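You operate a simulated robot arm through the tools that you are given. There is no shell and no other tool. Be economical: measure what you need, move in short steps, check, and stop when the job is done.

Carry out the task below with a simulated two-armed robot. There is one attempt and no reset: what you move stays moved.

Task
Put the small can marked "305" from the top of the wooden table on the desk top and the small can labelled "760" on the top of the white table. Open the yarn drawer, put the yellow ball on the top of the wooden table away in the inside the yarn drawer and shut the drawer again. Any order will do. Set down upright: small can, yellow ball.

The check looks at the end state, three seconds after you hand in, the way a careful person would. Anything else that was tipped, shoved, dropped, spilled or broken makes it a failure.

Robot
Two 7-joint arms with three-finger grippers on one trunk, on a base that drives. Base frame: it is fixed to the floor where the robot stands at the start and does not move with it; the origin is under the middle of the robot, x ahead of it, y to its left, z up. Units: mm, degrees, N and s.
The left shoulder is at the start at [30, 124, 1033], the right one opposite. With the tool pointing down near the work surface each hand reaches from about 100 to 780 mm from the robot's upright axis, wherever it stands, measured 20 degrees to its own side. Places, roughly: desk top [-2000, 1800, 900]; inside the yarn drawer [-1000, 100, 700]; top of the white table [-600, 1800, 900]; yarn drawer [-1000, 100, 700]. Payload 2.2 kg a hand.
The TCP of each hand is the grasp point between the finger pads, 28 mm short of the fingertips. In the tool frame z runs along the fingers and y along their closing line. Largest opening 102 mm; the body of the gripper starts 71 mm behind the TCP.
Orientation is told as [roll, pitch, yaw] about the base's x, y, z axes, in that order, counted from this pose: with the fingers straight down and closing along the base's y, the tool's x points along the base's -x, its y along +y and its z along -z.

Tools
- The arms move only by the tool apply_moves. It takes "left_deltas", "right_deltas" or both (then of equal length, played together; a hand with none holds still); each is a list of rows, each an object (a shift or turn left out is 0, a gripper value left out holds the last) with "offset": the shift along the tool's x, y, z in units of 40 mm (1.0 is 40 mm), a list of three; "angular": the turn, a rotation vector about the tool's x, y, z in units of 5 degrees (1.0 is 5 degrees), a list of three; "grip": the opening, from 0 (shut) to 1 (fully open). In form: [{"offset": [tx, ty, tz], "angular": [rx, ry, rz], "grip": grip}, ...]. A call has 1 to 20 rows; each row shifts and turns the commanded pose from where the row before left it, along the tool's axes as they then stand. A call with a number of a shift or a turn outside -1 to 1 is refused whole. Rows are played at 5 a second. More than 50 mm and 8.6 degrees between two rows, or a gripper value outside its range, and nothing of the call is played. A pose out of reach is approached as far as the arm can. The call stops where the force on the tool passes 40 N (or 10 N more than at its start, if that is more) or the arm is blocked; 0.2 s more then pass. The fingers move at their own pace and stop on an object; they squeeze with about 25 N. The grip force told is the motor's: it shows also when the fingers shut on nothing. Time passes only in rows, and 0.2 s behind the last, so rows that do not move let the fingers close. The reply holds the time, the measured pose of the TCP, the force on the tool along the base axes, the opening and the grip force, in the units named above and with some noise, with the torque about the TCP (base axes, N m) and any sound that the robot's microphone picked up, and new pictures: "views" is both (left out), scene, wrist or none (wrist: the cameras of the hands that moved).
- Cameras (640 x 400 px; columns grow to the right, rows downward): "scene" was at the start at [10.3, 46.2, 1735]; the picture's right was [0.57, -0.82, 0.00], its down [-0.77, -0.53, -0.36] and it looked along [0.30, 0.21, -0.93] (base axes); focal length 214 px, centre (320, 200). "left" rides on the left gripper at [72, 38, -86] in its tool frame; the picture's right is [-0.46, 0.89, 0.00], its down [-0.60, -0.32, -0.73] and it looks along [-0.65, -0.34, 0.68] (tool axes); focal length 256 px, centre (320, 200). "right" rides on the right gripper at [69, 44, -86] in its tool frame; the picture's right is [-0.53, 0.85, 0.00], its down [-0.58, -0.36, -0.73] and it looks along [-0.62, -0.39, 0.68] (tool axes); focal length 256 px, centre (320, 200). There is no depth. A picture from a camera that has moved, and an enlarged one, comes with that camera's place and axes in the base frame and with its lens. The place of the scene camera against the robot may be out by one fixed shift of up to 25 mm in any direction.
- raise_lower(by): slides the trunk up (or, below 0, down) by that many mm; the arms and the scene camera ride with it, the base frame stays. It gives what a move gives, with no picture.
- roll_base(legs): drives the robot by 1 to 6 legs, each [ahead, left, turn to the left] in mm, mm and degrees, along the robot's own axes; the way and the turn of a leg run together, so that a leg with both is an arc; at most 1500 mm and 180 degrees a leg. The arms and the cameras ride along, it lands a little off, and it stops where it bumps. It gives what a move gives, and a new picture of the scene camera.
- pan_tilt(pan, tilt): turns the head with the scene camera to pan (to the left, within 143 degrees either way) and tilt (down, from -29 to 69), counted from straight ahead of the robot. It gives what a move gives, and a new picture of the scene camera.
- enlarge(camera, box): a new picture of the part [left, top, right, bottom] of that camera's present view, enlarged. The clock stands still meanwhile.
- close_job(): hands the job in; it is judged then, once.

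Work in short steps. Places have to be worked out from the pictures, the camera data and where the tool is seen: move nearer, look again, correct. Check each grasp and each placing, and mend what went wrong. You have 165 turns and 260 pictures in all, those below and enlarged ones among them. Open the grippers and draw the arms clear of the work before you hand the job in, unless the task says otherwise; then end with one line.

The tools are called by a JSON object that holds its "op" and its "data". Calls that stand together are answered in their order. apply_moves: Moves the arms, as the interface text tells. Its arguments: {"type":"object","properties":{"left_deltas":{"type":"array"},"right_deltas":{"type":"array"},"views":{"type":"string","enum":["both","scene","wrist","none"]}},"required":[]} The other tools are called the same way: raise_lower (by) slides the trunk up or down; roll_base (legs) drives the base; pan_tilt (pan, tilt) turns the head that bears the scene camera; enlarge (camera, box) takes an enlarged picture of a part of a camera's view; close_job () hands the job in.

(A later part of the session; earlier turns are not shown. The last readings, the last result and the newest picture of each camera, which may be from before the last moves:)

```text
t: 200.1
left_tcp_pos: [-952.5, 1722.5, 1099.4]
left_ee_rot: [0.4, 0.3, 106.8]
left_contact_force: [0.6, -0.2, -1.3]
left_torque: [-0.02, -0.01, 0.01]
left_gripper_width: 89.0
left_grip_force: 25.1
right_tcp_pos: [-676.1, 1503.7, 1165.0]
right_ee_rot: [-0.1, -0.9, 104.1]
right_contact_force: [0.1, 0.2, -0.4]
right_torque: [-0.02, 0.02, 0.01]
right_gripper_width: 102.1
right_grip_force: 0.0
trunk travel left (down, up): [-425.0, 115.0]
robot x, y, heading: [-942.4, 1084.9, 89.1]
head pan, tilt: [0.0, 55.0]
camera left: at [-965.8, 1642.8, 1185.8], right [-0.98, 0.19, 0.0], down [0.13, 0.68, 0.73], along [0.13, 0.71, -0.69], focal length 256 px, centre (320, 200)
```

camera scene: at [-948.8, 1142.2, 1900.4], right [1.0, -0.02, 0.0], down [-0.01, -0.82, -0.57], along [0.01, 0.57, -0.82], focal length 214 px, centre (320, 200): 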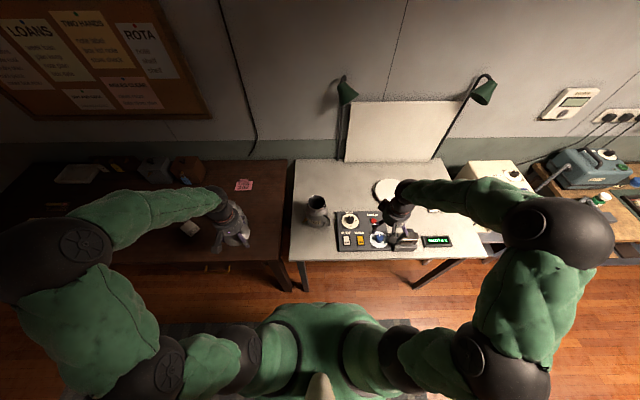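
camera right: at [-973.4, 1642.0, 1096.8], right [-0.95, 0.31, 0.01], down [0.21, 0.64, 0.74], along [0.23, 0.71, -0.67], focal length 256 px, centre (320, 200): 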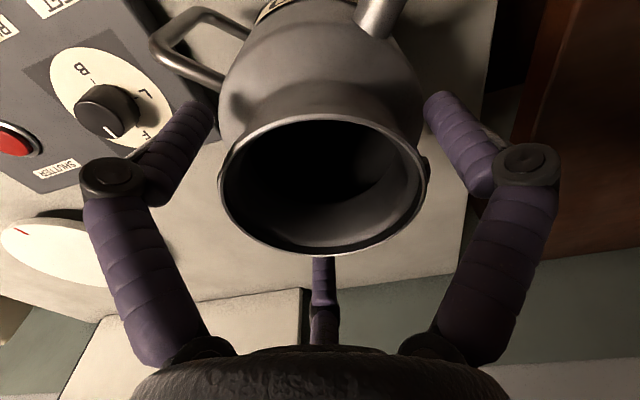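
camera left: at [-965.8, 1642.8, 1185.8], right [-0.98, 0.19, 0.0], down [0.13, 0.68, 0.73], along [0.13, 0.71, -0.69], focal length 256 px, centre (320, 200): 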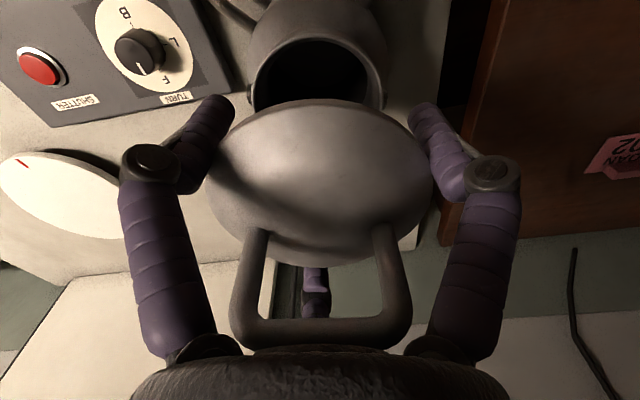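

{"op": "apply_moves", "data": {"left_deltas": [{"offset": [0.01, -0.036, 0.8]}, {"offset": [0, 0, 0.7]}, {"offset": [0, 0, 0.4]}, {"offset": [0, 0, 0.1]}], "views": "wrist"}}

```text
t: 201.1
left_tcp_pos: [-949.4, 1721.4, 1020.2]
left_ee_rot: [0.4, 0.3, 106.7]
left_contact_force: [0.6, 0.1, 0.7]
left_torque: [-0.01, 0.01, -0.02]
left_gripper_width: 88.7
left_grip_force: 24.9
right_tcp_pos: [-677.7, 1504.2, 1165.5]
right_ee_rot: [-0.2, -0.9, 104.2]
right_contact_force: [0.6, -0.7, 0.8]
right_torque: [-0.01, -0.02, -0.02]
right_gripper_width: 102.1
right_grip_force: 0.1
trunk travel left (down, up): [-425.0, 115.0]
robot x, y, heading: [-941.8, 1087.7, 89.1]
head pan, tilt: [0.0, 55.0]
camera left: at [-965.5, 1641.7, 1106.7], right [-0.98, 0.19, 0.0], down [0.13, 0.68, 0.73], along [0.14, 0.71, -0.69], focal length 256 px, centre (320, 200)
```

left: 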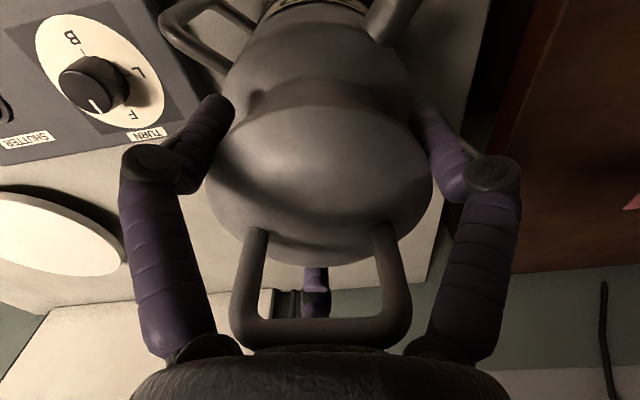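

Compared with the reference, the lid should be turned back by about 3°. I set yaw 104 and lower a bit more for comparison.

{"op": "apply_moves", "data": {"left_deltas": [{"angular": [0, 0, 0.55]}, {"offset": [0, 0, 0.07]}, {"offset": [0, 0, 0.05]}], "views": "wrist"}}

```text
t: 201.9
left_tcp_pos: [-949.5, 1719.7, 1015.1]
left_ee_rot: [0.4, 0.5, 104.1]
left_contact_force: [0.1, 0.1, -0.6]
left_torque: [-0.02, -0.01, 0.0]
left_gripper_width: 89.0
left_grip_force: 25.2
right_tcp_pos: [-677.8, 1504.3, 1164.8]
right_ee_rot: [-0.1, -1.0, 104.0]
right_contact_force: [-0.2, 0.0, -0.4]
right_torque: [-0.01, -0.02, 0.02]
right_gripper_width: 101.9
right_grip_force: 0.0
trunk travel left (down, up): [-425.0, 115.0]
robot x, y, heading: [-944.9, 1087.2, 89.0]
head pan, tilt: [0.0, 55.0]
camera left: at [-969.6, 1642.2, 1102.3], right [-0.97, 0.24, 0.0], down [0.16, 0.67, 0.73], along [0.17, 0.7, -0.69], focal length 256 px, centre (320, 200)
```

left: 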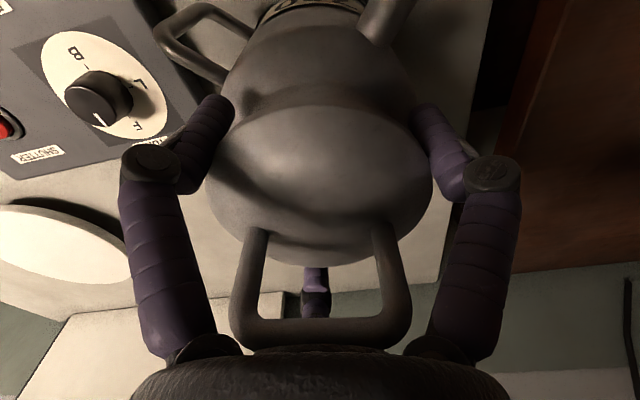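

{"op": "apply_moves", "data": {"left_deltas": [{"angular": [0, 0, 0.45]}, {"offset": [0, 0, 0.04]}, {"offset": [0, 0, 0.04]}, {"offset": [0, 0, 0]}], "views": "wrist"}}

```text
t: 202.9
left_tcp_pos: [-950.9, 1720.5, 1015.2]
left_ee_rot: [0.3, 0.2, 101.9]
left_contact_force: [-0.8, 1.5, 12.5]
left_torque: [-0.47, 0.11, -0.04]
left_gripper_width: 88.9
left_grip_force: 25.3
right_tcp_pos: [-678.0, 1502.5, 1166.4]
right_ee_rot: [-0.1, -1.0, 104.3]
right_contact_force: [0.2, 0.0, -0.6]
right_torque: [0.0, -0.02, -0.02]
right_gripper_width: 102.1
right_grip_force: 0.1
trunk travel left (down, up): [-425.0, 115.0]
robot x, y, heading: [-943.0, 1083.5, 88.9]
head pan, tilt: [0.0, 55.0]
camera left: at [-972.5, 1642.9, 1101.1], right [-0.96, 0.27, 0.0], down [0.19, 0.66, 0.73], along [0.2, 0.7, -0.69], focal length 256 px, centre (320, 200)
```

left: 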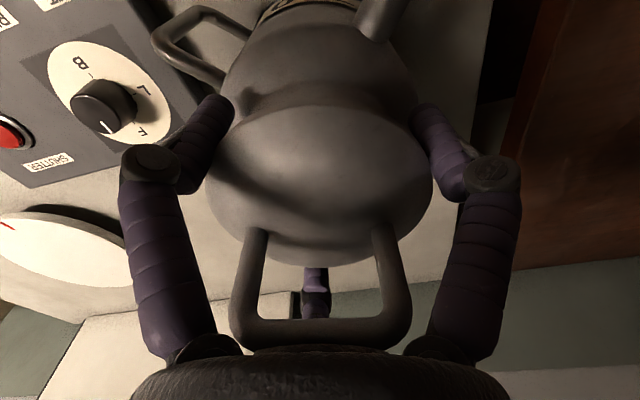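

This matches the reference picture. I release.

{"op": "apply_moves", "data": {"left_deltas": [{"grip": 0.92}, {"grip": 1}, {"grip": 1}], "views": "none"}}

```text
t: 203.7
left_tcp_pos: [-949.7, 1719.9, 1011.9]
left_ee_rot: [0.4, 0.4, 101.9]
left_contact_force: [-1.3, -0.6, 0.1]
left_torque: [0.04, 0.03, 0.01]
left_gripper_width: 102.3
left_grip_force: 0.0
right_tcp_pos: [-678.0, 1503.4, 1166.5]
right_ee_rot: [-0.1, -0.9, 104.2]
right_contact_force: [1.0, -0.5, -0.6]
right_torque: [0.01, 0.03, 0.03]
right_gripper_width: 101.9
right_grip_force: 0.0
trunk travel left (down, up): [-425.0, 115.0]
robot x, y, heading: [-945.0, 1085.8, 88.8]
head pan, tilt: [0.0, 55.0]
heard: snap
```

Snap — the lid is on. I withdraw straight up and verify.

{"op": "apply_moves", "data": {"left_deltas": [{"offset": [0, 0, -0.2]}, {"offset": [0, 0, -0.4]}, {"offset": [0, 0, -0.6]}, {"offset": [0, 0, -0.9]}, {"offset": [0, 0, -0.9]}, {"offset": [0, 0, -0.9]}, {"offset": [0.383, 0.86, 0]}, {"offset": [0.383, 0.86, 0]}, {"offset": [0.383, 0.86, 0]}, {"offset": [0.383, 0.86, 0]}, {"offset": [0.383, 0.86, 0]}, {"offset": [0.383, 0.86, 0]}, {"offset": [0.383, 0.86, 0]}, {"offset": [0.383, 0.86, 0]}], "views": "none"}}

{"op": "enlarge", "data": {"camera": "scene", "box": [280, 170, 360, 250]}}

```text
t: 206.7
left_tcp_pos: [-1194.3, 1543.2, 1173.4]
left_ee_rot: [0.4, 0.3, 101.7]
left_contact_force: [-0.5, 0.7, 0.5]
left_torque: [-0.02, -0.01, 0.03]
left_gripper_width: 102.2
left_grip_force: 0.1
right_tcp_pos: [-678.6, 1501.3, 1166.4]
right_ee_rot: [-0.1, -1.0, 104.2]
right_contact_force: [0.2, -0.1, -0.1]
right_torque: [0.02, -0.02, -0.02]
right_gripper_width: 101.7
right_grip_force: 0.0
trunk travel left (down, up): [-425.0, 115.0]
robot x, y, heading: [-944.4, 1080.5, 89.0]
head pan, tilt: [0.0, 55.0]
```

```text
5.00 times, centred on (320, 210) of scene
camera zoom: at [-949.6, 1140.4, 1900.4], right [1.0, -0.02, 0.0], down [-0.01, -0.82, -0.57], along [0.01, 0.57, -0.82], focal length 1072 px, centre (320, 150)
```

zoom: 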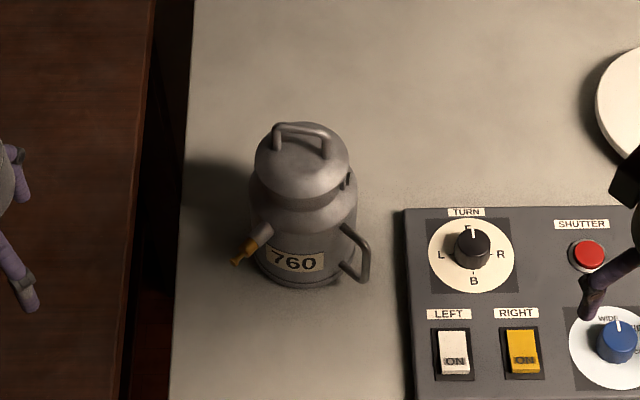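

Both cans are placed with lids locked. Now the yarn drawer: I back away and look at the cabinet behind.

{"op": "roll_base", "data": {"legs": [[-250, 0, 0]]}}

{"op": "pan_tilt", "data": {"pan": 143, "tilt": 50}}

{"op": "pan_tilt", "data": {"pan": -143, "tilt": 50}}

```text
t: 208.6
left_tcp_pos: [-1197.6, 1291.6, 1172.5]
left_ee_rot: [0.3, 0.4, 101.7]
left_contact_force: [-0.5, -0.9, 0.0]
left_torque: [0.01, 0.0, 0.01]
left_gripper_width: 102.1
left_grip_force: 0.1
right_tcp_pos: [-682.4, 1249.8, 1166.7]
right_ee_rot: [-0.1, -1.0, 104.2]
right_contact_force: [-0.3, 0.1, 0.4]
right_torque: [0.03, -0.03, -0.04]
right_gripper_width: 101.8
right_grip_force: 0.1
trunk travel left (down, up): [-425.0, 115.0]
robot x, y, heading: [-946.4, 832.0, 89.1]
head pan, tilt: [0.0, 55.0]
camera scene: at [-953.4, 888.0, 1900.4], right [1.0, -0.02, 0.0], down [-0.02, -0.82, -0.57], along [0.01, 0.57, -0.82], focal length 214 px, centre (320, 200)
```

scene: 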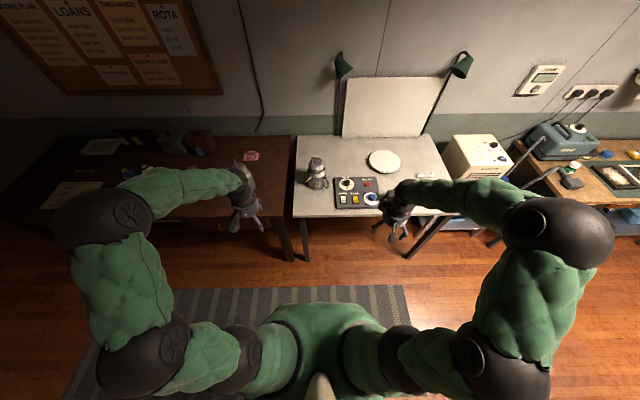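

```text
t: 210.8
left_tcp_pos: [-1197.1, 1292.0, 1172.8]
left_ee_rot: [0.3, 0.4, 101.7]
left_contact_force: [-0.9, 0.5, 0.6]
left_torque: [-0.04, -0.01, 0.0]
left_gripper_width: 102.4
left_grip_force: 0.1
right_tcp_pos: [-681.4, 1249.9, 1165.7]
right_ee_rot: [0.0, -1.0, 104.1]
right_contact_force: [0.1, -0.7, 0.5]
right_torque: [-0.02, 0.0, 0.02]
right_gripper_width: 102.1
right_grip_force: 0.0
trunk travel left (down, up): [-425.0, 115.0]
robot x, y, heading: [-950.3, 830.2, 89.0]
head pan, tilt: [143.0, 50.0]
camera scene: at [-1002.4, 756.0, 1906.9], right [-0.79, 0.62, 0.0], down [0.47, 0.6, -0.64], along [-0.4, -0.51, -0.77], focal length 214 px, centre (320, 200)
```

scene: 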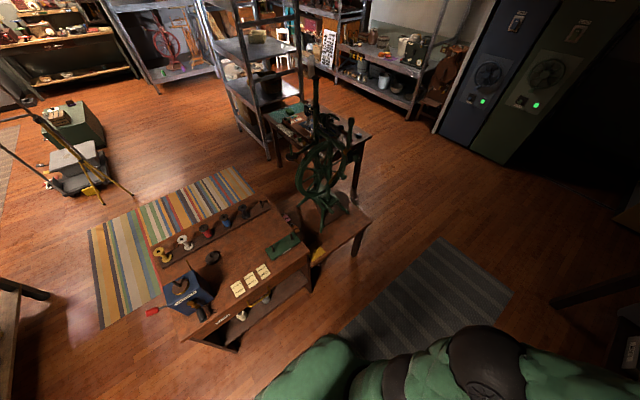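

```text
t: 214.7
left_tcp_pos: [-1197.5, 1291.0, 1172.5]
left_ee_rot: [0.3, 0.4, 101.7]
left_contact_force: [0.5, -0.5, -0.4]
left_torque: [0.0, 0.0, 0.02]
left_gripper_width: 102.1
left_grip_force: 0.1
right_tcp_pos: [-681.7, 1249.5, 1166.7]
right_ee_rot: [-0.1, -1.0, 104.2]
right_contact_force: [-0.5, -0.8, 1.0]
right_torque: [0.01, 0.0, 0.0]
right_gripper_width: 101.9
right_grip_force: 0.0
trunk travel left (down, up): [-425.0, 115.0]
robot x, y, heading: [-946.6, 830.3, 88.9]
head pan, tilt: [-143.0, 50.0]
camera scene: at [-909.6, 754.1, 1906.9], right [-0.81, -0.59, 0.0], down [-0.45, 0.62, -0.64], along [0.38, -0.52, -0.77], focal length 214 px, centre (320, 200)
```

scene: 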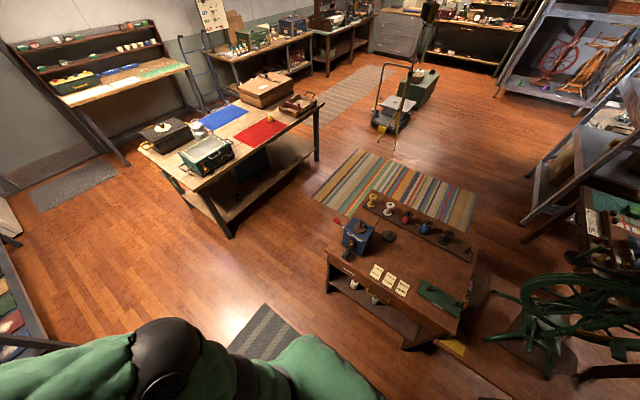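

The bench's drawer front faces this side (+y). I zoom in.

{"op": "enlarge", "data": {"camera": "scene", "box": [310, 180, 500, 360]}}

{"op": "enlarge", "data": {"camera": "scene", "box": [320, 240, 420, 320]}}

```text
2.22 times, centred on (405, 270) of scene
camera zoom: at [-909.6, 754.1, 1906.9], right [-0.81, -0.59, 0.0], down [-0.45, 0.62, -0.64], along [0.38, -0.52, -0.77], focal length 477 px, centre (131, 44)
```

zoom: 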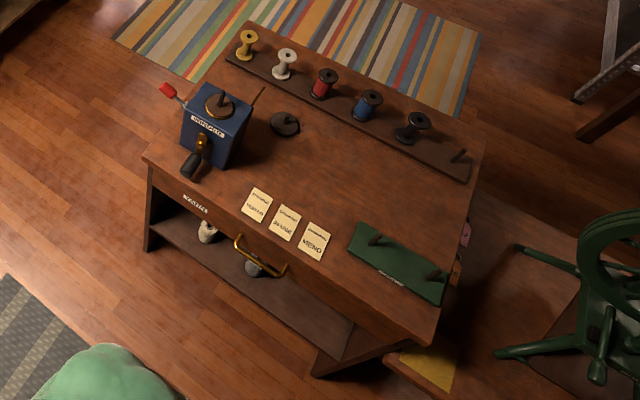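

```text
5.00 times, centred on (370, 280) of scene
camera zoom: at [-909.6, 754.1, 1906.9], right [-0.81, -0.59, 0.0], down [-0.45, 0.62, -0.64], along [0.38, -0.52, -0.77], focal length 1072 px, centre (70, -200)
```

zoom: 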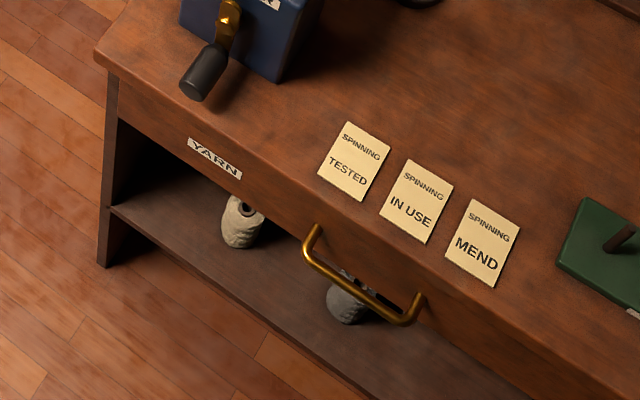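

The drawer labelled YARN has a gold bar handle near [−960, 300, 720] on the +y side. I fetch the ball first: drive to the wooden table near y −450.

{"op": "roll_base", "data": {"legs": [[0, -946, 0], [0, 0, -89], [0, -1280, 0]]}}

{"op": "pan_tilt", "data": {"pan": -10, "tilt": 55}}

{"op": "enlarge", "data": {"camera": "scene", "box": [240, 140, 420, 260]}}

```text
t: 229.6
left_tcp_pos: [463.3, -215.0, 1172.9]
left_ee_rot: [0.4, 0.4, 13.2]
left_contact_force: [0.3, 0.6, 0.2]
left_torque: [0.02, -0.01, 0.02]
left_gripper_width: 101.9
left_grip_force: 0.0
right_tcp_pos: [433.1, -729.4, 1165.5]
right_ee_rot: [-0.1, -1.0, 15.5]
right_contact_force: [0.0, -0.2, 0.0]
right_torque: [-0.02, 0.02, 0.0]
right_gripper_width: 101.9
right_grip_force: 0.1
trunk travel left (down, up): [-425.0, 115.0]
robot x, y, heading: [9.6, -469.8, 0.2]
head pan, tilt: [-143.0, 50.0]
camera scene: at [-87.3, -507.2, 1906.9], right [-0.61, 0.8, 0.0], down [0.61, 0.46, -0.64], along [-0.51, -0.39, -0.77], focal length 214 px, centre (320, 200)
```

scene: 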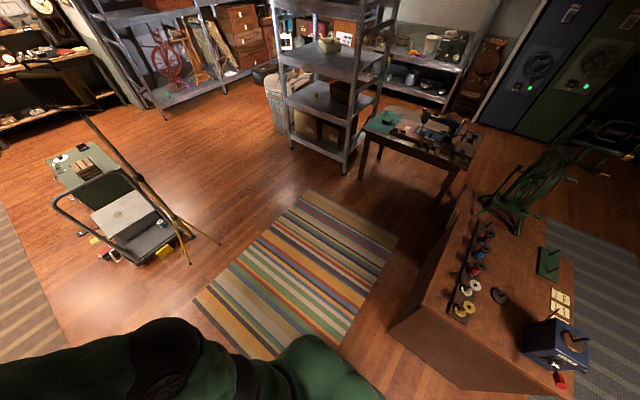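

```text
t: 231.7
left_tcp_pos: [463.5, -213.4, 1172.8]
left_ee_rot: [0.4, 0.4, 13.1]
left_contact_force: [-0.1, 0.2, -0.2]
left_torque: [0.01, 0.01, 0.0]
left_gripper_width: 102.2
left_grip_force: 0.0
right_tcp_pos: [432.4, -731.0, 1166.3]
right_ee_rot: [-0.1, -1.0, 15.4]
right_contact_force: [0.7, -0.6, -0.7]
right_torque: [0.05, 0.03, -0.02]
right_gripper_width: 102.0
right_grip_force: 0.1
trunk travel left (down, up): [-425.0, 115.0]
robot x, y, heading: [10.5, -474.0, 0.2]
head pan, tilt: [-10.0, 55.0]
camera scene: at [45.0, -472.6, 1900.4], right [-0.17, -0.99, 0.0], down [-0.81, 0.14, -0.57], along [0.57, -0.1, -0.82], focal length 214 px, centre (320, 200)
```

scene: 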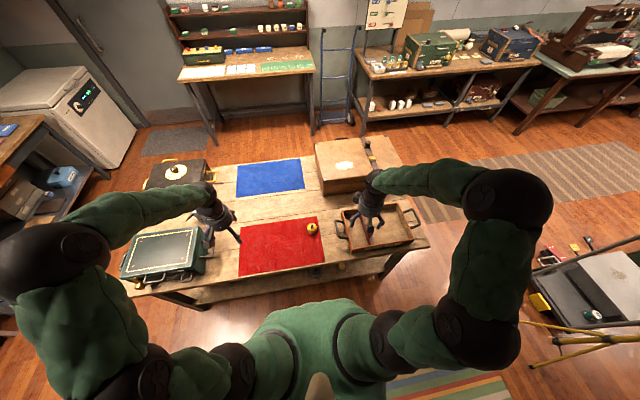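

```text
3.33 times, centred on (330, 200) of scene
camera zoom: at [45.0, -472.6, 1900.4], right [-0.17, -0.99, 0.0], down [-0.81, 0.14, -0.57], along [0.57, -0.1, -0.82], focal length 715 px, centre (287, 200)
```

zoom: 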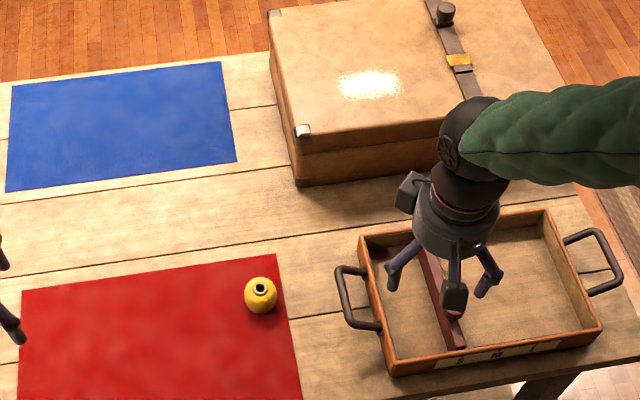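

Ball at about [608, −541]. I move the right hand above it and down to z 930.

{"op": "apply_moves", "data": {"right_deltas": [{"offset": [-0.786, 0.487, 0]}, {"offset": [-0.786, 0.487, 0]}, {"offset": [-0.786, 0.487, 0]}, {"offset": [-0.786, 0.487, 0]}, {"offset": [-0.786, 0.487, 0]}, {"offset": [-0.786, 0.487, 0]}, {"offset": [-0.786, 0.487, 0]}, {"offset": [0, 0, 0.98]}, {"offset": [0, 0, 0.98]}, {"offset": [0, 0, 0.98]}, {"offset": [0, 0, 0.98]}, {"offset": [0, 0, 0.98]}, {"offset": [0, 0, 0.98]}], "views": "wrist"}}

```text
t: 234.5
left_tcp_pos: [464.3, -213.4, 1172.7]
left_ee_rot: [0.4, 0.3, 13.1]
left_contact_force: [-0.1, 0.1, -0.2]
left_torque: [0.01, 0.0, 0.02]
left_gripper_width: 102.1
left_grip_force: 0.2
right_tcp_pos: [612.4, -538.2, 932.5]
right_ee_rot: [-0.1, -1.0, 15.5]
right_contact_force: [0.1, 0.2, 0.9]
right_torque: [0.01, 0.06, 0.0]
right_gripper_width: 102.0
right_grip_force: 0.1
trunk travel left (down, up): [-425.0, 115.0]
robot x, y, heading: [10.3, -475.3, 0.3]
head pan, tilt: [-10.0, 55.0]
camera right: at [532.4, -515.3, 1017.5], right [0.29, 0.96, 0.01], down [0.64, -0.2, 0.74], along [0.71, -0.21, -0.67], focal length 256 px, centre (320, 200)
```

right: 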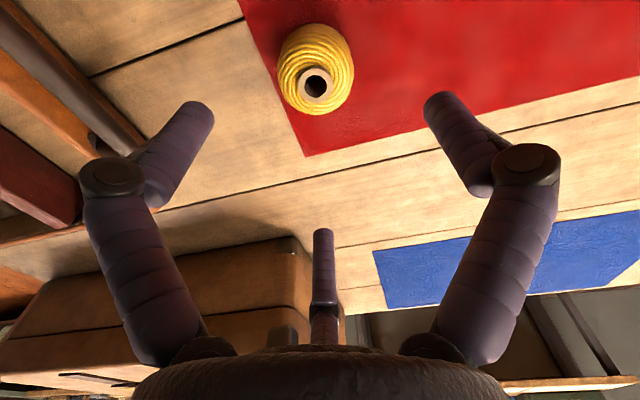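

The ball appears slightly nearer (−x). I shift 8 mm back, correct tilt and lower to re-measure.

{"op": "apply_moves", "data": {"right_deltas": [{"offset": [0.2, -0.05, 0.6], "angular": [0, 0.2, 0]}, {"offset": [0, 0, 0.6]}], "views": "wrist"}}

```text
t: 235.1
left_tcp_pos: [463.3, -213.0, 1172.7]
left_ee_rot: [0.3, 0.5, 13.1]
left_contact_force: [0.0, 0.6, 0.8]
left_torque: [0.03, 0.01, 0.02]
left_gripper_width: 102.1
left_grip_force: 0.0
right_tcp_pos: [605.6, -541.5, 885.3]
right_ee_rot: [-0.1, -0.1, 15.4]
right_contact_force: [-0.4, 0.8, -0.1]
right_torque: [-0.02, 0.03, 0.03]
right_gripper_width: 101.8
right_grip_force: 0.1
trunk travel left (down, up): [-425.0, 115.0]
robot x, y, heading: [10.2, -475.2, 0.2]
head pan, tilt: [-10.0, 55.0]
camera right: at [527.1, -518.4, 971.6], right [0.29, 0.96, 0.0], down [0.65, -0.2, 0.73], along [0.7, -0.21, -0.68], focal length 256 px, centre (320, 200)
```

right: 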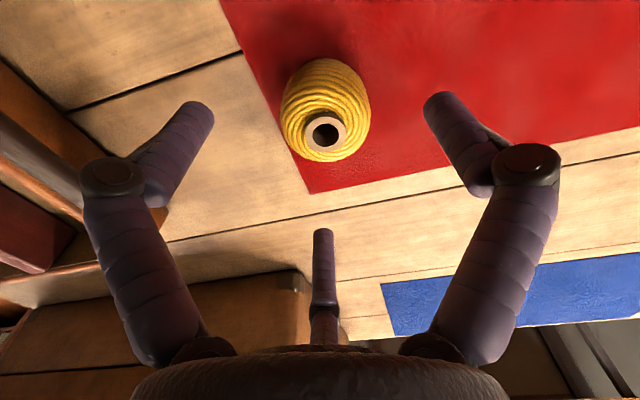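

Triangulating the hole gives the ball axis at [601, −537], top z 851. I centre and go down to z 836, then close gently.

{"op": "apply_moves", "data": {"right_deltas": [{"offset": [0.08, 0.14, 0]}, {"offset": [0, 0, 0.6]}, {"offset": [0, 0, 0.6]}, {"grip": 0.8}, {"grip": 0.65}, {"grip": 0.5}, {"grip": 0.4}, {"grip": 0.3}], "views": "wrist"}}

```text
t: 236.9
left_tcp_pos: [462.2, -215.0, 1171.7]
left_ee_rot: [0.3, 0.4, 13.1]
left_contact_force: [0.7, 0.2, 0.0]
left_torque: [0.01, 0.01, -0.03]
left_gripper_width: 102.0
left_grip_force: 0.0
right_tcp_pos: [599.7, -537.6, 836.2]
right_ee_rot: [-0.1, 0.1, 15.4]
right_contact_force: [-0.3, -0.1, -0.2]
right_torque: [-0.03, 0.01, 0.02]
right_gripper_width: 42.9
right_grip_force: 24.0
trunk travel left (down, up): [-425.0, 115.0]
robot x, y, heading: [10.8, -479.7, 0.2]
head pan, tilt: [-10.0, 55.0]
camera right: at [522.7, -513.7, 923.3], right [0.29, 0.96, 0.0], down [0.65, -0.2, 0.73], along [0.7, -0.21, -0.68], focal length 256 px, centre (320, 200)
```

right: 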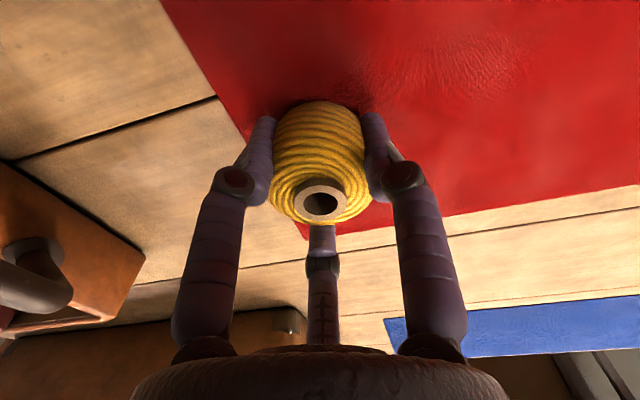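

Gripped nicely (43 mm). I lift and retract.

{"op": "apply_moves", "data": {"right_deltas": [{"offset": [0, 0, -0.3], "grip": 0.2}, {"offset": [0, 0, -0.6]}, {"offset": [0, 0, -0.9]}, {"offset": [0, 0, -0.9]}, {"offset": [0, 0, -0.9]}, {"offset": [0, 0, -0.9]}, {"offset": [0, 0, -0.9]}, {"offset": [0, 0, -0.9]}, {"offset": [0, 0, -0.9]}, {"offset": [0, 0, -0.9]}, {"offset": [0.786, -0.487, 0]}, {"offset": [0.786, -0.487, 0]}, {"offset": [0.786, -0.487, 0]}, {"offset": [0.786, -0.487, 0]}, {"offset": [0.786, -0.487, 0]}, {"offset": [0.786, -0.487, 0]}], "views": "wrist"}}

```text
t: 240.3
left_tcp_pos: [463.1, -215.8, 1172.7]
left_ee_rot: [0.4, 0.3, 13.1]
left_contact_force: [-0.4, -0.6, 0.2]
left_torque: [0.03, -0.04, 0.04]
left_gripper_width: 102.3
left_grip_force: 0.2
right_tcp_pos: [451.1, -702.9, 1162.5]
right_ee_rot: [-0.1, 0.0, 15.5]
right_contact_force: [-1.3, -0.4, -0.1]
right_torque: [-0.01, -0.03, 0.04]
right_gripper_width: 43.1
right_grip_force: 25.4
trunk travel left (down, up): [-425.0, 115.0]
robot x, y, heading: [8.2, -472.5, 0.3]
head pan, tilt: [-10.0, 55.0]
camera right: at [372.9, -679.0, 1247.9], right [0.29, 0.96, 0.0], down [0.65, -0.2, 0.73], along [0.7, -0.21, -0.68], focal length 256 px, centre (320, 200)
```

right: 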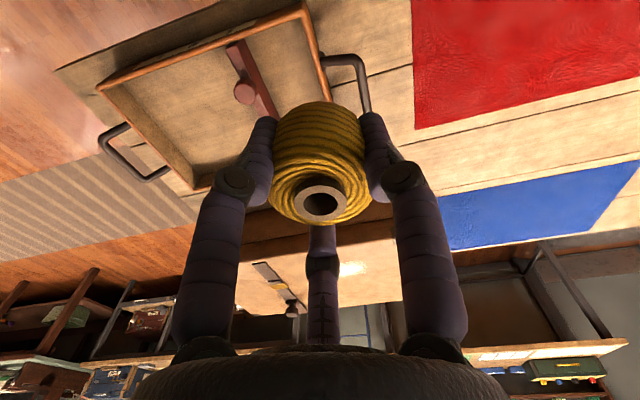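

Ball held. I drive around to face the YARN drawer: left 1270, turn right 90°, sidestep right to x ≈ −950.

{"op": "roll_base", "data": {"legs": [[0, 1420, 0], [0, 0, -90], [0, -965, 0]]}}

{"op": "pan_tilt", "data": {"pan": 0, "tilt": 50}}

```text
t: 255.7
left_tcp_pos: [-700.6, 464.9, 1173.1]
left_ee_rot: [0.4, 0.5, -76.2]
left_contact_force: [0.0, 0.0, 0.1]
left_torque: [0.02, -0.01, -0.03]
left_gripper_width: 102.0
left_grip_force: 0.1
right_tcp_pos: [-1188.3, 469.5, 1162.2]
right_ee_rot: [0.0, 0.1, -73.8]
right_contact_force: [-0.3, -0.1, -0.3]
right_torque: [-0.02, -0.03, 0.02]
right_gripper_width: 42.8
right_grip_force: 24.9
trunk travel left (down, up): [-425.0, 115.0]
robot x, y, heading: [-967.8, 914.3, -89.5]
head pan, tilt: [-10.0, 55.0]
camera scene: at [-983.8, 887.2, 1900.4], right [-0.99, 0.16, 0.0], down [0.13, 0.81, -0.57], along [-0.09, -0.57, -0.82], focal length 214 px, centre (320, 200)
```

scene: 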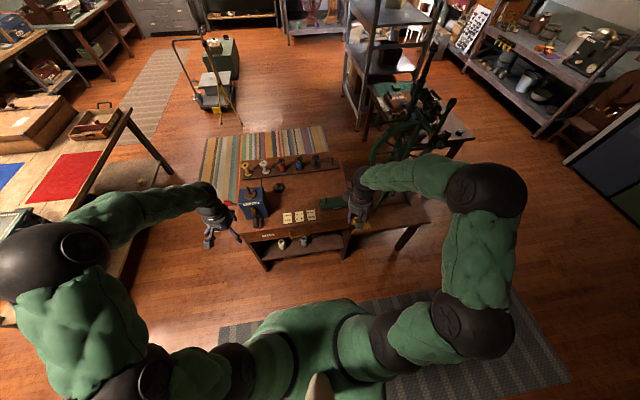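

```text
t: 256.4
left_tcp_pos: [-700.2, 464.6, 1173.3]
left_ee_rot: [0.4, 0.4, -76.2]
left_contact_force: [-0.6, -0.3, 0.1]
left_torque: [-0.03, 0.05, -0.01]
left_gripper_width: 102.1
left_grip_force: 0.2
right_tcp_pos: [-1188.1, 469.4, 1162.3]
right_ee_rot: [-0.1, 0.0, -73.9]
right_contact_force: [0.1, -0.1, 0.4]
right_torque: [-0.01, -0.01, -0.03]
right_gripper_width: 43.1
right_grip_force: 24.9
trunk travel left (down, up): [-425.0, 115.0]
robot x, y, heading: [-965.8, 914.3, -89.2]
head pan, tilt: [0.0, 50.0]
camera scene: at [-970.9, 881.4, 1906.9], right [-1.0, -0.01, 0.0], down [-0.01, 0.77, -0.64], along [0.01, -0.64, -0.77], focal length 214 px, centre (320, 200)
```

scene: 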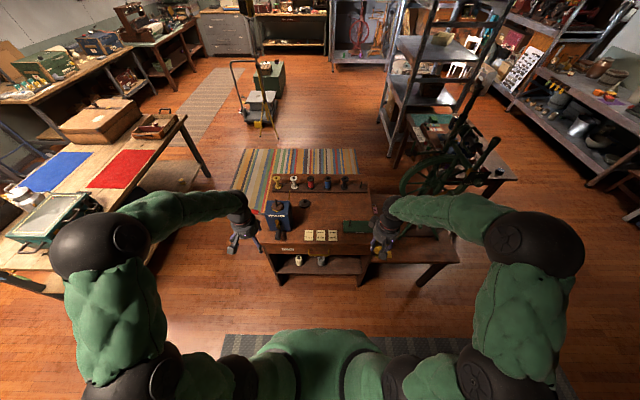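

{"op": "enlarge", "data": {"camera": "scene", "box": [250, 170, 400, 290]}}

{"op": "enlarge", "data": {"camera": "scene", "box": [270, 225, 360, 285]}}

```text
3.33 times, centred on (325, 230) of scene
camera zoom: at [-970.9, 881.4, 1906.9], right [-1.0, -0.01, 0.0], down [-0.01, 0.77, -0.64], along [0.01, -0.64, -0.77], focal length 715 px, centre (303, 100)
```

zoom: 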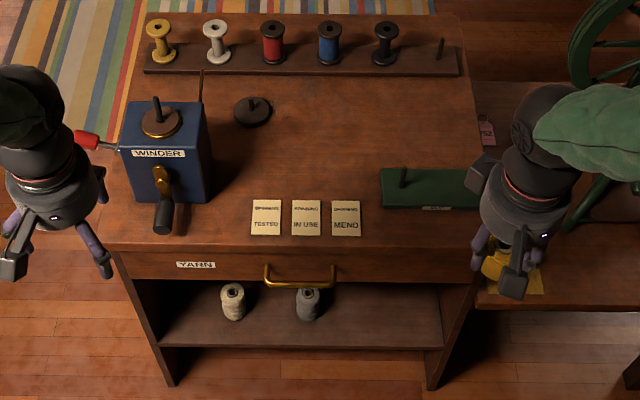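

```text
6.67 times, centred on (315, 255) of scene
camera zoom: at [-970.9, 881.4, 1906.9], right [-1.0, -0.01, 0.0], down [-0.01, 0.77, -0.64], along [0.01, -0.64, -0.77], focal length 1430 px, centre (353, -167)
```

zoom: 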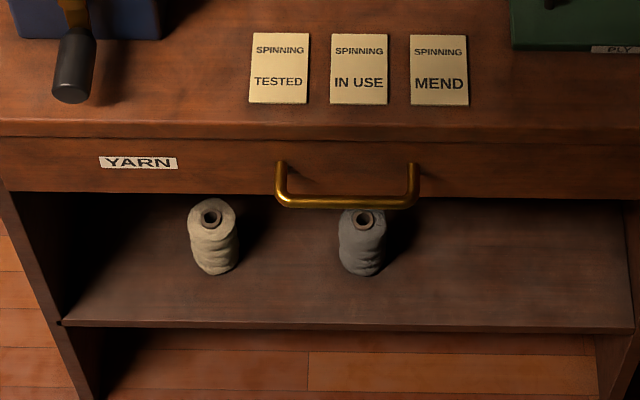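

The handle is a horizontal U-bar about 126 mm wide near x −957. For the left hand I want yaw 0 (two fingers behind the bar). I rotate in free air first.

{"op": "apply_moves", "data": {"left_deltas": [{"angular": [0, 0, -1]}, {"angular": [0, 0, -1]}, {"angular": [0, 0, -1]}, {"angular": [0, 0, -1]}, {"angular": [0, 0, -1]}, {"angular": [0, 0, -1]}, {"angular": [0, 0, -1]}, {"angular": [0, 0, -1]}, {"angular": [0, 0, -1]}, {"angular": [0, 0, -1]}, {"angular": [0, 0, -1]}, {"angular": [0, 0, -1]}, {"angular": [0, 0, -1]}, {"angular": [0, 0, -1]}, {"angular": [0, 0, -1]}, {"angular": [0, 0, -0.2]}], "views": "wrist"}}

```text
t: 259.9
left_tcp_pos: [-700.4, 463.1, 1172.4]
left_ee_rot: [0.5, -0.2, -0.2]
left_contact_force: [0.4, 0.2, 0.0]
left_torque: [0.04, -0.01, 0.03]
left_gripper_width: 102.0
left_grip_force: 0.1
right_tcp_pos: [-1188.2, 469.2, 1161.9]
right_ee_rot: [-0.1, 0.0, -74.0]
right_contact_force: [0.3, 0.5, -0.3]
right_torque: [0.0, -0.01, 0.02]
right_gripper_width: 43.0
right_grip_force: 25.3
trunk travel left (down, up): [-425.0, 115.0]
robot x, y, heading: [-967.5, 914.1, -89.3]
head pan, tilt: [0.0, 50.0]
camera left: at [-773.5, 501.1, 1259.1], right [0.47, 0.88, 0.01], down [0.6, -0.33, 0.73], along [0.65, -0.34, -0.68], focal length 256 px, centre (320, 200)
```

left: 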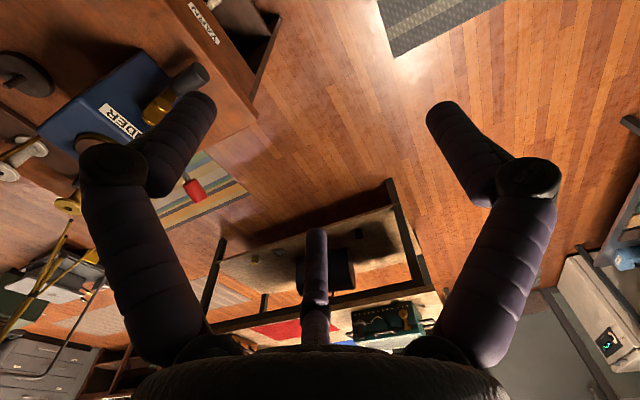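

Rotation works. I bring the left hand in front of the handle, to about [−957, 340, 890], and look.

{"op": "apply_moves", "data": {"left_deltas": [{"offset": [0.803, -0.385, 0]}, {"offset": [0.803, -0.385, 0]}, {"offset": [0.803, -0.385, 0]}, {"offset": [0.803, -0.385, 0]}, {"offset": [0.803, -0.385, 0]}, {"offset": [0.803, -0.385, 0]}, {"offset": [0.803, -0.385, 0]}, {"offset": [0.803, -0.385, 0]}, {"offset": [0, 0, 1]}, {"offset": [0, 0, 1]}, {"offset": [0, 0, 1]}, {"offset": [0, 0, 1]}, {"offset": [0, 0, 1]}, {"offset": [0, 0, 1]}, {"offset": [0, 0, 1]}], "views": "both"}}

```text
t: 263.1
left_tcp_pos: [-957.6, 342.1, 889.2]
left_ee_rot: [0.4, -0.2, -0.3]
left_contact_force: [0.0, -0.1, -0.2]
left_torque: [0.05, 0.0, -0.02]
left_gripper_width: 101.9
left_grip_force: 0.0
right_tcp_pos: [-1187.8, 469.7, 1161.3]
right_ee_rot: [-0.2, 0.1, -73.9]
right_contact_force: [-0.6, -0.1, -1.0]
right_torque: [0.02, 0.0, -0.01]
right_gripper_width: 42.9
right_grip_force: 24.8
trunk travel left (down, up): [-425.0, 115.0]
robot x, y, heading: [-963.5, 915.4, -89.2]
head pan, tilt: [0.0, 50.0]
camera scene: at [-971.0, 880.2, 1906.9], right [-1.0, -0.01, 0.0], down [-0.01, 0.77, -0.64], along [0.01, -0.64, -0.77], focal length 214 px, centre (320, 200)
camera left: at [-1029.7, 379.9, 975.5], right [0.47, 0.88, 0.01], down [0.6, -0.32, 0.73], along [0.65, -0.34, -0.68], focal length 256 px, centre (320, 200)
```

scene: 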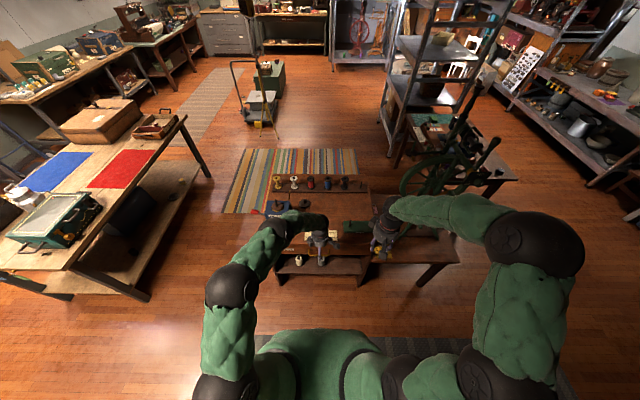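
left: 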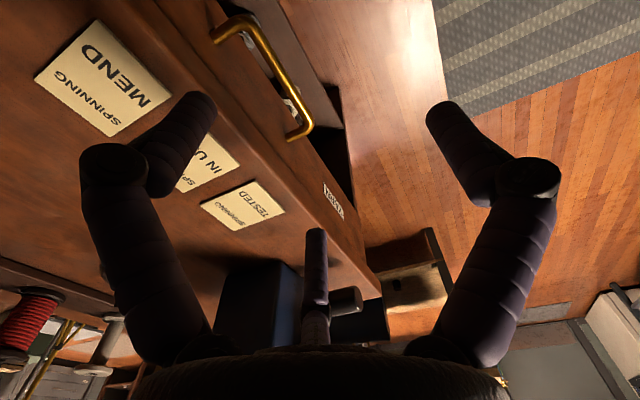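

From this view the bar is at y≈291, z≈697, centre x≈−945, standing ~32 mm off the front. I narrow the fingers to 0.4 and come down over it in stages.

{"op": "apply_moves", "data": {"left_deltas": [{"offset": [-0.15, -0.65, 0], "grip": 0.4}, {"offset": [-0.15, -0.65, 0]}, {"offset": [0, 0, 0.9]}, {"offset": [0, 0, 0.9]}, {"offset": [0, 0, 0.7]}], "views": "wrist"}}

```text
t: 264.1
left_tcp_pos: [-946.6, 291.6, 828.3]
left_ee_rot: [0.8, -0.4, -0.3]
left_contact_force: [-5.4, 11.8, 17.2]
left_torque: [0.03, 0.61, -0.22]
left_gripper_width: 41.0
left_grip_force: 0.0
right_tcp_pos: [-1187.5, 470.6, 1162.2]
right_ee_rot: [-0.1, 0.1, -73.9]
right_contact_force: [0.7, -0.7, 0.3]
right_torque: [0.0, 0.02, 0.03]
right_gripper_width: 43.0
right_grip_force: 25.0
trunk travel left (down, up): [-425.0, 115.0]
robot x, y, heading: [-965.3, 913.7, -89.4]
head pan, tilt: [0.0, 50.0]
stopped in row 5 (left hand): the force on the tool passed its limit at 98 N (the readings are from after the stop); the commanded pose is now the measured one
camera left: at [-1018.9, 329.5, 914.0], right [0.47, 0.88, 0.02], down [0.6, -0.33, 0.73], along [0.65, -0.33, -0.68], focal length 256 px, centre (320, 200)
```

left: 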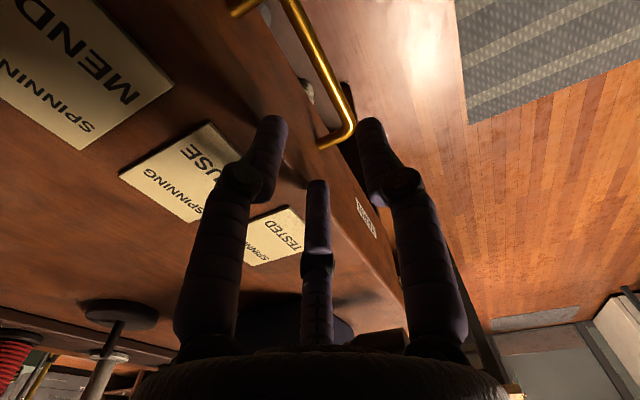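

The fingertips hit the bench top, which is therefore at z≈800 (bar about z 762, y 307). I back off and will instead pinch the bar horizontally from the front; I make room by backing the base.

{"op": "apply_moves", "data": {"left_deltas": [{"offset": [0, 0.2, -0.5]}, {"offset": [0, 0.6, -0.7]}, {"offset": [0, 0.8, -0.5]}, {"offset": [0, 0.9, 0]}, {"offset": [0, 0.9, 0]}, {"offset": [0, 0.9, 0]}], "views": "none"}}

{"op": "enlarge", "data": {"camera": "scene", "box": [250, 170, 400, 290]}}

{"op": "roll_base", "data": {"legs": [[-150, 0, 0]]}}

{"op": "raise_lower", "data": {"by": -150}}

```text
t: 265.5
left_tcp_pos: [-944.7, 460.4, 897.1]
left_ee_rot: [0.6, -0.4, -0.2]
left_contact_force: [-0.1, 0.0, 0.5]
left_torque: [0.0, 0.02, 0.01]
left_gripper_width: 40.7
left_grip_force: 0.0
right_tcp_pos: [-1188.8, 470.3, 1161.5]
right_ee_rot: [-0.2, -0.1, -73.9]
right_contact_force: [0.8, 1.0, -0.4]
right_torque: [-0.06, -0.01, -0.04]
right_gripper_width: 43.3
right_grip_force: 25.1
trunk travel left (down, up): [-425.0, 115.0]
robot x, y, heading: [-969.7, 912.8, -89.4]
head pan, tilt: [0.0, 50.0]
```

```text
3.33 times, centred on (325, 230) of scene
camera zoom: at [-970.9, 882.8, 1907.0], right [-1.0, -0.01, 0.0], down [-0.01, 0.77, -0.64], along [0.01, -0.64, -0.77], focal length 715 px, centre (303, 100)
```

zoom: 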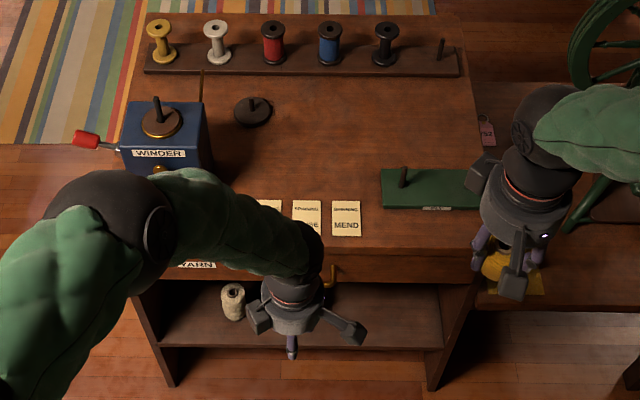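

```text
t: 266.9
left_tcp_pos: [-945.9, 609.7, 896.0]
left_ee_rot: [0.7, -0.4, -0.2]
left_contact_force: [0.0, 0.6, 0.5]
left_torque: [-0.01, -0.02, 0.02]
left_gripper_width: 40.8
left_grip_force: 0.1
right_tcp_pos: [-1189.9, 619.5, 1162.5]
right_ee_rot: [-0.1, 0.0, -73.8]
right_contact_force: [1.0, 1.2, -0.5]
right_torque: [0.01, 0.02, -0.03]
right_gripper_width: 42.8
right_grip_force: 24.9
trunk travel left (down, up): [-425.0, 115.0]
robot x, y, heading: [-966.8, 1061.2, -89.2]
head pan, tilt: [0.0, 50.0]
camera scene: at [-973.2, 1032.5, 1906.9], right [-1.0, -0.02, 0.0], down [-0.01, 0.77, -0.64], along [0.01, -0.64, -0.77], focal length 214 px, centre (320, 200)
```

scene: 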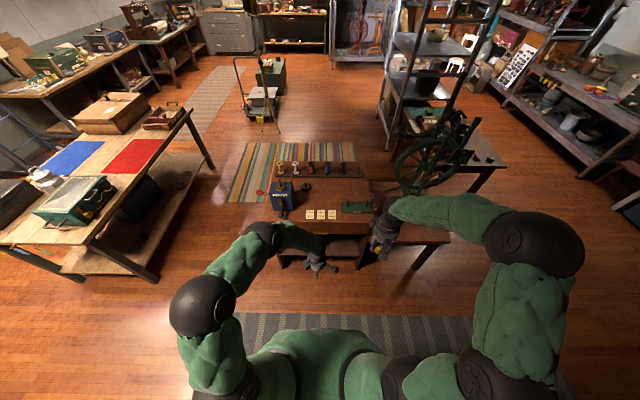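

```text
t: 268.6
left_tcp_pos: [-945.3, 609.1, 748.2]
left_ee_rot: [0.6, -0.5, -0.3]
left_contact_force: [-0.1, -0.9, 0.4]
left_torque: [0.0, -0.01, 0.01]
left_gripper_width: 40.8
left_grip_force: 0.1
right_tcp_pos: [-1190.7, 619.7, 1012.7]
right_ee_rot: [-0.1, -0.1, -73.9]
right_contact_force: [-0.4, -0.4, 0.3]
right_torque: [-0.01, 0.0, -0.01]
right_gripper_width: 42.8
right_grip_force: 24.7
trunk travel left (down, up): [-275.0, 265.0]
robot x, y, heading: [-970.1, 1061.4, -89.2]
head pan, tilt: [0.0, 50.0]
```

Bench and items undisturbed. I move the left hand ahead to y≈450 and tilt it 90° so the fingers point at the drawer.

{"op": "apply_moves", "data": {"left_deltas": [{"offset": [0, -1, 0]}, {"offset": [0, -1, 0]}, {"offset": [0, -1, 0]}, {"offset": [0, -1, 0]}, {"angular": [1, 0, 0]}, {"angular": [1, 0, 0]}, {"angular": [1, 0, 0]}, {"angular": [1, 0, 0]}, {"angular": [1, 0, 0]}, {"angular": [1, 0, 0]}, {"angular": [1, 0, 0]}, {"angular": [1, 0, 0]}, {"angular": [1, 0, 0]}], "views": "wrist"}}

```text
t: 271.4
left_tcp_pos: [-944.9, 448.4, 748.7]
left_ee_rot: [-36.2, -0.3, -0.4]
left_contact_force: [-0.4, -0.1, 0.6]
left_torque: [0.01, -0.03, 0.04]
left_gripper_width: 40.8
left_grip_force: 0.2
left hand out of reach, approached as far as the arm can: row 12, 13
right_tcp_pos: [-1190.8, 619.8, 1011.6]
right_ee_rot: [-0.1, 0.2, -73.8]
right_contact_force: [0.0, 0.3, 0.5]
right_torque: [0.01, -0.02, 0.0]
right_gripper_width: 42.9
right_grip_force: 25.2
trunk travel left (down, up): [-275.0, 265.0]
robot x, y, heading: [-963.9, 1066.4, -89.0]
head pan, tilt: [0.0, 50.0]
camera left: at [-1017.3, 531.2, 795.3], right [0.47, 0.71, -0.52], down [0.6, 0.17, 0.78], along [0.64, -0.68, -0.35], focal length 256 px, centre (320, 200)
```

left: 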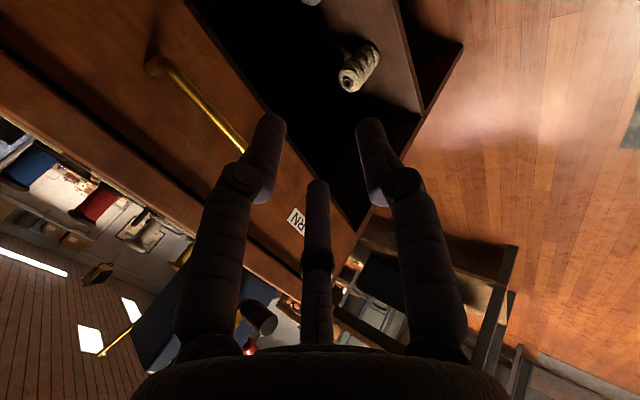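

The wrist cannot tilt further in that posture. I undo the tilt, and will reach the same attitude another way: yaw to −90, tilt forward, then roll.

{"op": "apply_moves", "data": {"left_deltas": [{"angular": [-1, 0, 0]}, {"angular": [-1, 0, 0]}, {"angular": [-1, 0, 0]}, {"angular": [-1, 0, 0]}, {"angular": [-1, 0, 0]}, {"angular": [-1, 0, 0]}, {"angular": [-1, 0, 0]}, {"angular": [-1, 0, 0]}, {"angular": [-1, 0, 0]}], "views": "none"}}

{"op": "apply_moves", "data": {"left_deltas": [{"angular": [0, 0, 1]}, {"angular": [0, 0, 1]}, {"angular": [0, 0, 1]}, {"angular": [0, 0, 1]}, {"angular": [0, 0, 1]}, {"angular": [0, 0, 1]}, {"angular": [0, 0, 1]}, {"angular": [0, 0, 1]}, {"angular": [0, 0, 1]}, {"angular": [0, 0, 1]}, {"angular": [0, 0, 1]}, {"angular": [0, 0, 1]}, {"angular": [0, 0, 1]}, {"angular": [0, 0, 1]}, {"angular": [0, 0, 1]}, {"angular": [0, 0, 1]}, {"angular": [0, 0, 1]}, {"angular": [0, 0, 1]}], "views": "none"}}

{"op": "apply_moves", "data": {"left_deltas": [{"angular": [0, -1, 0]}, {"angular": [0, -1, 0]}, {"angular": [0, -1, 0]}, {"angular": [0, -1, 0]}, {"angular": [0, -1, 0]}, {"angular": [0, -1, 0]}, {"angular": [0, -1, 0]}, {"angular": [0, -1, 0]}, {"angular": [0, -1, 0]}, {"angular": [0, -1, 0]}, {"angular": [0, -1, 0]}, {"angular": [0, -1, 0]}, {"angular": [0, -1, 0]}, {"angular": [0, -1, 0]}, {"angular": [0, -1, 0]}, {"angular": [0, -1, 0]}], "views": "wrist"}}

```text
t: 273.4
left_tcp_pos: [-946.2, 447.6, 747.6]
left_ee_rot: [9.0, -0.4, -0.5]
left_contact_force: [0.3, 0.4, 1.0]
left_torque: [0.03, 0.02, 0.02]
left_gripper_width: 41.1
left_grip_force: 0.1
right_tcp_pos: [-1190.5, 618.7, 1011.6]
right_ee_rot: [-0.1, 0.1, -73.7]
right_contact_force: [-0.1, -0.1, 0.5]
right_torque: [0.03, 0.0, -0.02]
right_gripper_width: 43.0
right_grip_force: 25.5
trunk travel left (down, up): [-275.0, 265.0]
robot x, y, heading: [-968.6, 1065.5, -89.1]
head pan, tilt: [0.0, 50.0]
```

```text
t: 277.2
left_tcp_pos: [-945.1, 448.4, 747.6]
left_ee_rot: [0.4, 9.0, -90.5]
left_contact_force: [0.2, 0.4, 0.5]
left_torque: [0.0, 0.0, 0.01]
left_gripper_width: 41.1
left_grip_force: 0.0
right_tcp_pos: [-1190.7, 619.1, 1011.9]
right_ee_rot: [-0.1, 0.2, -73.7]
right_contact_force: [0.8, -0.4, 0.2]
right_torque: [0.02, -0.02, 0.01]
right_gripper_width: 43.0
right_grip_force: 25.1
trunk travel left (down, up): [-275.0, 265.0]
robot x, y, heading: [-964.3, 1064.3, -89.0]
head pan, tilt: [0.0, 50.0]
```

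```text
t: 280.6
left_tcp_pos: [-960.0, 438.3, 749.2]
left_ee_rot: [1.8, -71.0, -91.6]
left_contact_force: [-0.2, 0.3, 0.2]
left_torque: [-0.01, 0.0, 0.0]
left_gripper_width: 40.8
left_grip_force: 0.0
left hand out of reach, approached as far as the arm can: row 10, 11, 16
right_tcp_pos: [-1189.3, 620.9, 1011.1]
right_ee_rot: [0.0, 0.1, -73.9]
right_contact_force: [-0.2, 0.3, 0.3]
right_torque: [-0.01, -0.02, 0.0]
right_gripper_width: 42.9
right_grip_force: 24.6
trunk travel left (down, up): [-275.0, 265.0]
robot x, y, heading: [-966.1, 1065.1, -89.2]
head pan, tilt: [0.0, 50.0]
camera left: at [-922.7, 544.6, 708.8], right [0.88, -0.15, 0.45], down [-0.33, 0.49, 0.81], along [-0.34, -0.86, 0.39], focal length 256 px, centre (320, 200)
```

left: 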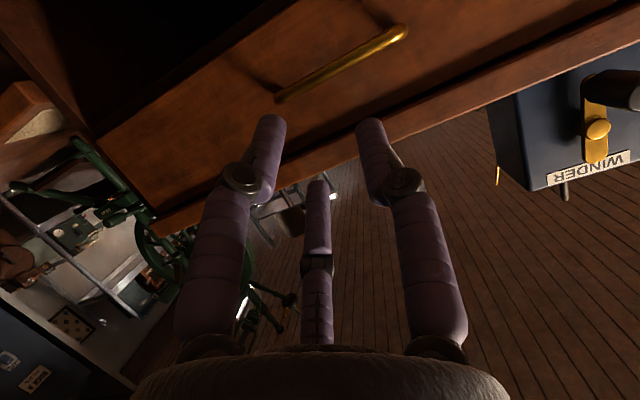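

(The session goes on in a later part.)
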